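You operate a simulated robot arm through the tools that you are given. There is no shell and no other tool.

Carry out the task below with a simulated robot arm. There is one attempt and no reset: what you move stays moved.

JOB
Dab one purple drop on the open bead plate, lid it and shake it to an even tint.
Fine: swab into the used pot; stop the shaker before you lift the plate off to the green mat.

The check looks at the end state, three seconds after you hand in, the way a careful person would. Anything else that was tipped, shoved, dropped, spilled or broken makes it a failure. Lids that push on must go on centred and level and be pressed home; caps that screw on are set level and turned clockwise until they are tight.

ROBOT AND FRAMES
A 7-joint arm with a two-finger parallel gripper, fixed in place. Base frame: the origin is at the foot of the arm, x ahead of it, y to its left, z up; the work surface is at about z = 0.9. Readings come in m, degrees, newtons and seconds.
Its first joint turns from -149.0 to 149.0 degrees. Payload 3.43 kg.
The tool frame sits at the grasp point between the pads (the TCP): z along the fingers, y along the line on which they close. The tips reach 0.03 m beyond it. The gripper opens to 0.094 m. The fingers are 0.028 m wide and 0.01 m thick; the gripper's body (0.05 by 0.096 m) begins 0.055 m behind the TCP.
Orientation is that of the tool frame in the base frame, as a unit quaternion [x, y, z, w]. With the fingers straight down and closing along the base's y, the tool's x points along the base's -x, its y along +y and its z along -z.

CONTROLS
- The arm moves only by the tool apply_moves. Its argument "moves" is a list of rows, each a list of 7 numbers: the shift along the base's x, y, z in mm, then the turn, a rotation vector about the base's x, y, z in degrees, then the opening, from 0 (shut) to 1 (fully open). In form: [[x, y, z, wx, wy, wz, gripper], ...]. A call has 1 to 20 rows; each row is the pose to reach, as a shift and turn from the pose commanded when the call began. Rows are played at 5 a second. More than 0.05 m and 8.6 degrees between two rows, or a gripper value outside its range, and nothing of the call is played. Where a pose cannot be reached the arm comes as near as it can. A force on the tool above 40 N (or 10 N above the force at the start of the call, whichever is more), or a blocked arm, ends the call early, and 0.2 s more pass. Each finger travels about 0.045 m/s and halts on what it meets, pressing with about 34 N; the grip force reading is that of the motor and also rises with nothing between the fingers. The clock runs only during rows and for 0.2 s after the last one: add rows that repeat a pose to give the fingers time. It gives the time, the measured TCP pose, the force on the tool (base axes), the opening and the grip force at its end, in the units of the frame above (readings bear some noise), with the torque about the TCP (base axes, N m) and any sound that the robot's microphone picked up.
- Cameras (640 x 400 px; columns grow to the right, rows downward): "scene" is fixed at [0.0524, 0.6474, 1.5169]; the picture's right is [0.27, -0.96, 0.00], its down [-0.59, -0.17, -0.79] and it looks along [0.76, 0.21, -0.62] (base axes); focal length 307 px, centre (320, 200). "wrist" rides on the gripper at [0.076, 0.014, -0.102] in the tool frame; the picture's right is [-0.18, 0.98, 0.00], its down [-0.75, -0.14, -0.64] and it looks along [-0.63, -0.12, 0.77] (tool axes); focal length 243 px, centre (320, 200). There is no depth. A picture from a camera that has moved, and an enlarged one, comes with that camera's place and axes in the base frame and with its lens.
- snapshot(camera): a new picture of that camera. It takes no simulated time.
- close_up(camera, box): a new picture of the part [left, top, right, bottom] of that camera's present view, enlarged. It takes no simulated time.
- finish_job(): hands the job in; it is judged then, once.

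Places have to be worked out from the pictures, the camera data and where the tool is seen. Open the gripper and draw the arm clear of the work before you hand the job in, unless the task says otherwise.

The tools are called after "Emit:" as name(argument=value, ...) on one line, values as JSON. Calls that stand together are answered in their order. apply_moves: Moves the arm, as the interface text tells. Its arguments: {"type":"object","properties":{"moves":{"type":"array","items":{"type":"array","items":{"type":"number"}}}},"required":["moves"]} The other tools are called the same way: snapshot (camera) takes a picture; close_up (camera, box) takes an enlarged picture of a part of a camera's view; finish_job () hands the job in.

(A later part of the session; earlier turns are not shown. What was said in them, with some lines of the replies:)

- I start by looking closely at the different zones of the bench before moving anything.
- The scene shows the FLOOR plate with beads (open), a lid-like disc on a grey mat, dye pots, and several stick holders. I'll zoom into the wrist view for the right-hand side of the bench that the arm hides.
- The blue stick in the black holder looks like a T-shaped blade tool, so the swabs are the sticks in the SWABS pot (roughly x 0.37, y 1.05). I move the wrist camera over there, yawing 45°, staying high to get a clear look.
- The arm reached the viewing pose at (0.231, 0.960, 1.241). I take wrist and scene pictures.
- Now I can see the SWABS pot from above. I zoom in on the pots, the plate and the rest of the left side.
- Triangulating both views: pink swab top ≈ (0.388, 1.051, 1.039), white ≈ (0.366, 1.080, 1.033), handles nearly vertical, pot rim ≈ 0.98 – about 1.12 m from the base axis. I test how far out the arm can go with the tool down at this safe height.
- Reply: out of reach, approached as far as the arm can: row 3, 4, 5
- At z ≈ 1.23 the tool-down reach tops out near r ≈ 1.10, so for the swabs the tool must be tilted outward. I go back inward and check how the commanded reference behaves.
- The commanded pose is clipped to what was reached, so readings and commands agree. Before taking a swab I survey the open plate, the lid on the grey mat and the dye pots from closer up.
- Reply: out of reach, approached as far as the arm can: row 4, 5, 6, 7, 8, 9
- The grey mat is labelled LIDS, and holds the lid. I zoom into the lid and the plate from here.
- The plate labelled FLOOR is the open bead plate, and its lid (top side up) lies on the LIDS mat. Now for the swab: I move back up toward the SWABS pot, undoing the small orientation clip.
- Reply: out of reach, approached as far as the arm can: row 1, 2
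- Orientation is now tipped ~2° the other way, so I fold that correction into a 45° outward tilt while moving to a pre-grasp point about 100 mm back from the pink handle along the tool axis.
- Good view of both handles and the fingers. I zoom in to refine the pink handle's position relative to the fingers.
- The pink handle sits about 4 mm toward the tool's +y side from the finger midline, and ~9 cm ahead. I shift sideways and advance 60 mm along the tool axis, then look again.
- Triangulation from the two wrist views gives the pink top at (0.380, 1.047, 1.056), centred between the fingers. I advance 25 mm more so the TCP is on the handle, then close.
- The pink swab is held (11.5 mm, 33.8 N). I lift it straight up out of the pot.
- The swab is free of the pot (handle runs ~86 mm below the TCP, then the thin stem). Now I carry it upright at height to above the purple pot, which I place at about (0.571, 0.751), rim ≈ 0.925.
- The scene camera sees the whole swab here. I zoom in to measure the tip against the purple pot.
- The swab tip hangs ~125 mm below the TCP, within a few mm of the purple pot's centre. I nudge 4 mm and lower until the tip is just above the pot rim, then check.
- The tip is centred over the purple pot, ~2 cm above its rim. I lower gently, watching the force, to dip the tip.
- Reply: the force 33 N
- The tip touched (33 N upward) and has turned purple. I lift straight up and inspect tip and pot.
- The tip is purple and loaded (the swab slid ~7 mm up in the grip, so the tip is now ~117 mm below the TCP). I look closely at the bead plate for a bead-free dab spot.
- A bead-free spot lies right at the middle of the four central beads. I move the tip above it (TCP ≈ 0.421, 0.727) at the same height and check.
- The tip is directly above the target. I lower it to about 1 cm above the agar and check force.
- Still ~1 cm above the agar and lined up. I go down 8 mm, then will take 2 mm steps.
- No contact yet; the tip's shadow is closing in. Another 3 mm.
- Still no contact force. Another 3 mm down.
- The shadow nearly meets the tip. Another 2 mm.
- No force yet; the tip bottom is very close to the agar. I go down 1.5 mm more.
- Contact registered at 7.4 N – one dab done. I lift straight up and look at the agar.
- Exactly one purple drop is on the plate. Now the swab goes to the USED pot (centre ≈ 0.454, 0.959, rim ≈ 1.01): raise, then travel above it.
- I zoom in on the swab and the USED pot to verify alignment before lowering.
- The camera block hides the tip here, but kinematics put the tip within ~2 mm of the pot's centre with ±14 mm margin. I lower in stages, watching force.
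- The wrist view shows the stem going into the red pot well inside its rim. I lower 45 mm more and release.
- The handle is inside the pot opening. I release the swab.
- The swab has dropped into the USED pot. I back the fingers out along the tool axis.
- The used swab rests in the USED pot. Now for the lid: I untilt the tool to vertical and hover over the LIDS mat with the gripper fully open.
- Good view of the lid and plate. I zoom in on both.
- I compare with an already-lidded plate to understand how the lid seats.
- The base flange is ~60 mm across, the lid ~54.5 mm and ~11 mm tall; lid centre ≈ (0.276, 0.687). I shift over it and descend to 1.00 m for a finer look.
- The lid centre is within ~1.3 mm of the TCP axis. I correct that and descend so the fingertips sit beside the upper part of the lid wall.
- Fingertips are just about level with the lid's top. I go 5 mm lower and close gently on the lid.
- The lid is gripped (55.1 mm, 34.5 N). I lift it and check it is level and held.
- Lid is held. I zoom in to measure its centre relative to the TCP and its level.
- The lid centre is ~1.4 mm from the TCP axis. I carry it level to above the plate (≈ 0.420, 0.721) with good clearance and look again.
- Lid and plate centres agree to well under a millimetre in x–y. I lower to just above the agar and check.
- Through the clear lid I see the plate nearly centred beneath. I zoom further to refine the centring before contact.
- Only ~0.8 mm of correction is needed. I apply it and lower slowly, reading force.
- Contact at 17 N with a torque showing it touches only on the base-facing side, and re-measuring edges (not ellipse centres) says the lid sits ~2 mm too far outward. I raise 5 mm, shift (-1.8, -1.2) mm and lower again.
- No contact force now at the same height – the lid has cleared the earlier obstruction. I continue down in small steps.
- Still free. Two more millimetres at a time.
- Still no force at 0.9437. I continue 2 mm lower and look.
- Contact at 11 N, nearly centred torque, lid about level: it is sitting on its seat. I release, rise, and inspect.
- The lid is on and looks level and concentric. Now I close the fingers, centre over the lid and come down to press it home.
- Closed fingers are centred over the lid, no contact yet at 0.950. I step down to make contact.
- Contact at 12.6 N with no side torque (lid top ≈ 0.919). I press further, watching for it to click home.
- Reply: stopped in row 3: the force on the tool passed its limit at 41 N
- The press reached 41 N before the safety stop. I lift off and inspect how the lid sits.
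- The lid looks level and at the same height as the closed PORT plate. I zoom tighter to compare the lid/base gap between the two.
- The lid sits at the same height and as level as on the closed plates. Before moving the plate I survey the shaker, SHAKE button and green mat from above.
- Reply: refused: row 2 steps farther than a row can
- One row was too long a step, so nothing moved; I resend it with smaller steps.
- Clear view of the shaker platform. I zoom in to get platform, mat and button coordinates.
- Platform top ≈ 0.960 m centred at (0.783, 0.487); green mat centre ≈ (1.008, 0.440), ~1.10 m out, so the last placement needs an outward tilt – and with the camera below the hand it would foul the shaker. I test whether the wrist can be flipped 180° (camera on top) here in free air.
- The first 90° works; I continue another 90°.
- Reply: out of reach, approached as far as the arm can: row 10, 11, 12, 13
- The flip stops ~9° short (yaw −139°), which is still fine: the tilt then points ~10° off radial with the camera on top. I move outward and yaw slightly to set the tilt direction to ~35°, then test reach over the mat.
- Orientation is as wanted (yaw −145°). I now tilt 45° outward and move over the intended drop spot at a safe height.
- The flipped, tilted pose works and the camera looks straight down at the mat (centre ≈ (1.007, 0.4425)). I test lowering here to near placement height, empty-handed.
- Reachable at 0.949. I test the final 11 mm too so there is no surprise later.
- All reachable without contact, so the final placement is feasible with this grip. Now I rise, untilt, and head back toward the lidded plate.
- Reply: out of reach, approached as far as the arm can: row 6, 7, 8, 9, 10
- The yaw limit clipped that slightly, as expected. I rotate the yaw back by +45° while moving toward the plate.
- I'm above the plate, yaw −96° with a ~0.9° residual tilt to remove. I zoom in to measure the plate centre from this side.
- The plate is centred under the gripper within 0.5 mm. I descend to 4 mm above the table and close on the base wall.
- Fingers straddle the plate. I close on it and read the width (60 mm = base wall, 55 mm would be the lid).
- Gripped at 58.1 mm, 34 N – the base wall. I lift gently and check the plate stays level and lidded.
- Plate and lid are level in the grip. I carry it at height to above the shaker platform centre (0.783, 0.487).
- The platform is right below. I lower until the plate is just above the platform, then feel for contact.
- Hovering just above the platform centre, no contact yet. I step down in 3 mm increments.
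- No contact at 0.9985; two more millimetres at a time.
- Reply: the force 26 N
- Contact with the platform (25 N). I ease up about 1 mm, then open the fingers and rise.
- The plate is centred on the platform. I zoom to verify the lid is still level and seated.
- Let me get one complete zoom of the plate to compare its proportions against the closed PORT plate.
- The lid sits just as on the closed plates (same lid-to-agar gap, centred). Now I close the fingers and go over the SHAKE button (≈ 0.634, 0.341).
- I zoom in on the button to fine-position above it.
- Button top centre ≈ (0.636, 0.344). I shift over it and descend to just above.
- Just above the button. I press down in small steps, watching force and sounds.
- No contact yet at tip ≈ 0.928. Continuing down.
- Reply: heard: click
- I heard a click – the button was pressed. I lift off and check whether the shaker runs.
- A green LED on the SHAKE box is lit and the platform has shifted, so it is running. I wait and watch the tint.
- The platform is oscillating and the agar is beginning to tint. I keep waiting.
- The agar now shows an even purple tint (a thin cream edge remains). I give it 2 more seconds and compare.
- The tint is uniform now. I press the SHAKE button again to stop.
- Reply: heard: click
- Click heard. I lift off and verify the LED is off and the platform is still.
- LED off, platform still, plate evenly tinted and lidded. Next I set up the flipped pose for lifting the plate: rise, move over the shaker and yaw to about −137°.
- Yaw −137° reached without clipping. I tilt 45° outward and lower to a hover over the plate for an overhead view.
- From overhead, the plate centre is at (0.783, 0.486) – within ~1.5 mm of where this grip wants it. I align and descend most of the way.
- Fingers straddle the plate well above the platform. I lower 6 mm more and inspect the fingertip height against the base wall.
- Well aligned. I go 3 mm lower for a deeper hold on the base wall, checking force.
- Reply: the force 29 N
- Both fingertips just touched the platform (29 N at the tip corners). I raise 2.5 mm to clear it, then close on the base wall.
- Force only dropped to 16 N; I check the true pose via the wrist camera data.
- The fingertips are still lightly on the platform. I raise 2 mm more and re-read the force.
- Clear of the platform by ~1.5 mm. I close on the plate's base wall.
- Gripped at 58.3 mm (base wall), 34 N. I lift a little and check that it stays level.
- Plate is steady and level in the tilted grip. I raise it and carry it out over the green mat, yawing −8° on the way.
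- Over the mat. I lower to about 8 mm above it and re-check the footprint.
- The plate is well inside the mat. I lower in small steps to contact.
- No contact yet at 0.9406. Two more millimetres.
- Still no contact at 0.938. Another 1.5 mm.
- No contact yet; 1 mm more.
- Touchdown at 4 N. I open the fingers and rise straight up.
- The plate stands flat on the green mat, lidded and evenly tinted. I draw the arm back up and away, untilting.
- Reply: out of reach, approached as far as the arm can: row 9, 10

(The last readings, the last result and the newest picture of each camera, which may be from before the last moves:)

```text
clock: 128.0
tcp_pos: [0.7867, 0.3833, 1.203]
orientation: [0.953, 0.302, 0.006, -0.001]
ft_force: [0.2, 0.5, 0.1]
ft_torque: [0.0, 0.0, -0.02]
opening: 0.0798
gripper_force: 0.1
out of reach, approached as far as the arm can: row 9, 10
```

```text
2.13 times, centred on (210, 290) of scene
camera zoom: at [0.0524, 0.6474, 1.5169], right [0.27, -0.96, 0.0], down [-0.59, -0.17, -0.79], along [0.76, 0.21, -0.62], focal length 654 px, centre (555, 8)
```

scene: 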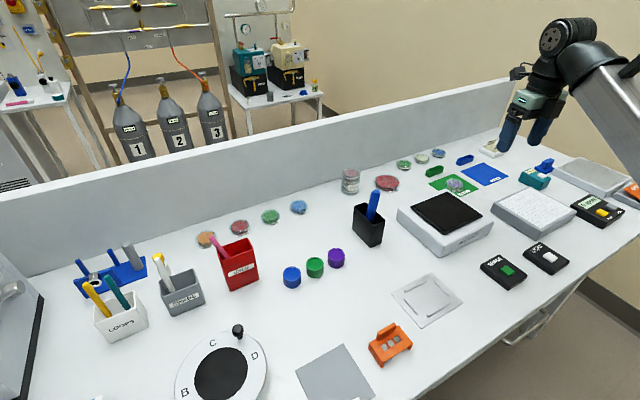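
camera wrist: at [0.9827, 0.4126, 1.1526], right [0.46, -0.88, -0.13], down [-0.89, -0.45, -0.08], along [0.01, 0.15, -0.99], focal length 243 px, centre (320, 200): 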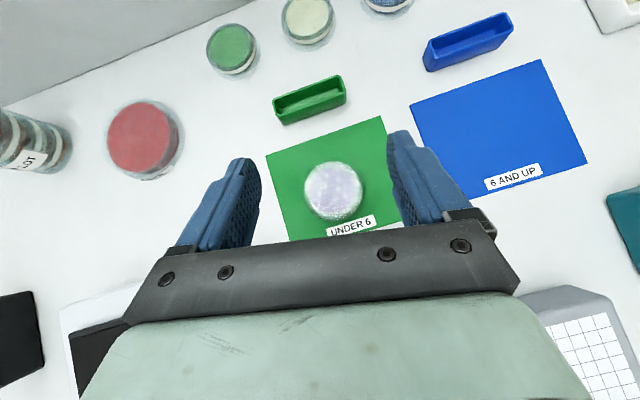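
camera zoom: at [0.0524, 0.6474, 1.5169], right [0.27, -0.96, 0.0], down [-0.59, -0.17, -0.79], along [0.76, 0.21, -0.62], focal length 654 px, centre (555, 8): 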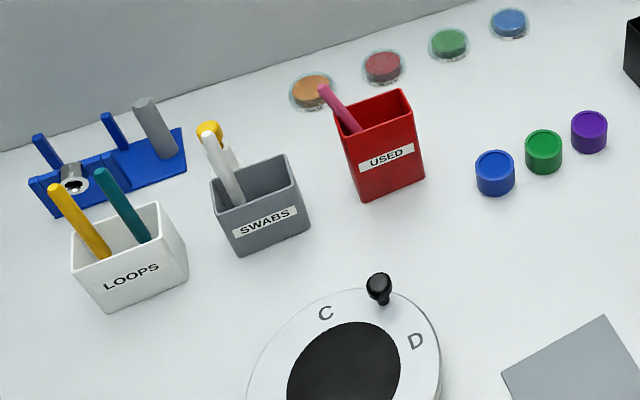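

Everything looks in place. A last check of the SHAKE LED, the button boxes and the right side of the bench.

Emit:
close_up(camera="scene", box=[340, 150, 600, 330])

Emit:
snapshot(camera="wrist")

Emit:
close_up(camera="scene", box=[200, 220, 270, 300])

```text
2.22 times, centred on (470, 240) of scene
camera zoom: at [0.0524, 0.6474, 1.5169], right [0.27, -0.96, 0.0], down [-0.59, -0.17, -0.79], along [0.76, 0.21, -0.62], focal length 682 px, centre (-13, 111)
```

zoom: 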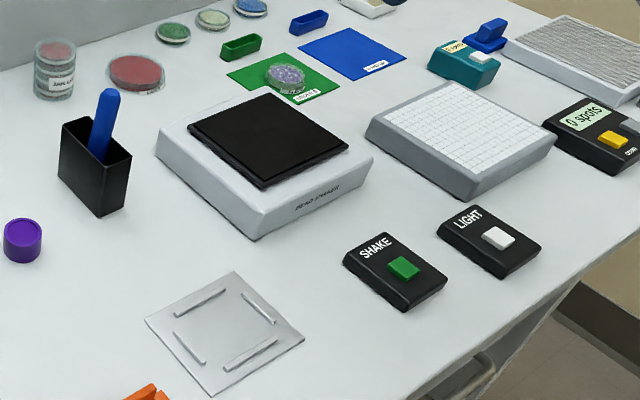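

```text
taken
camera wrist: at [0.857, 0.4143, 1.3063], right [0.41, -0.91, 0.0], down [-0.7, -0.32, 0.63], along [-0.58, -0.26, -0.77], focal length 243 px, centre (320, 200)
```

wrist: 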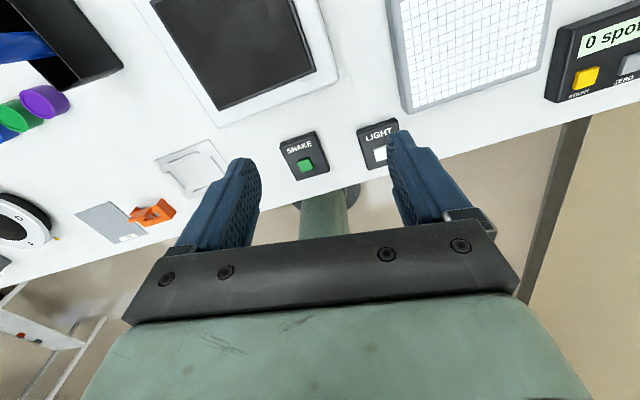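

```text
5.00 times, centred on (235, 260) of scene
camera zoom: at [0.0524, 0.6474, 1.5169], right [0.27, -0.96, 0.0], down [-0.59, -0.17, -0.79], along [0.76, 0.21, -0.62], focal length 1533 px, centre (745, -100)
```

zoom: 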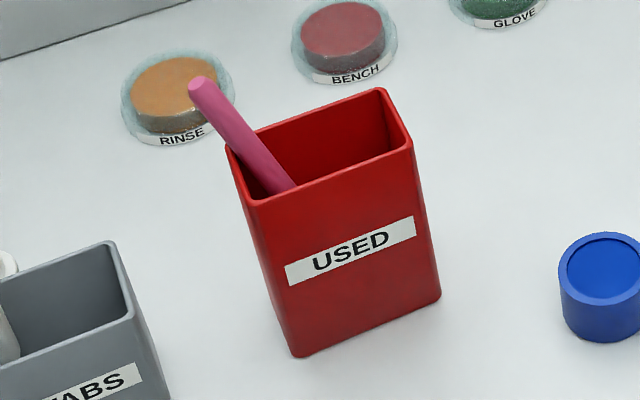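

The shaker is off with its LED dark. The plate is on the green mat with its lid on and an even purple tint. The swab is in the USED pot, nothing else on the bench has moved, and the gripper is open and clear, so I hand in the job.

Emit:
finish_job()

```text
The job is handed in.
```

The job is done and handed in. The FLOOR bead plate is on the green mat, lidded and tinted an even purple.

- **Dab:** I put one purple drop in the middle of the plate, between the beads.
- **Swab:** The used pink swab is in the USED pot, leaning against the rim.
- **Lid:** It went on centred and level and was pressed at about 41 N. I heard no click, but it sits as close to the agar as the lids on the closed plates.
- **Shaker:** It ran about 11 seconds, until the tint looked uniform. I pressed SHAKE again to stop it and saw the light go out before lifting the plate.
- **Plate on the mat:** It rests fully inside the green mat's edges.

When I set the plate down and picked it up, it and my fingertips pressed briefly on the shaker platform (up to about 29 N). In the final pictures nothing else on the bench looked moved, tipped or spilled, and the gripper is open and clear.
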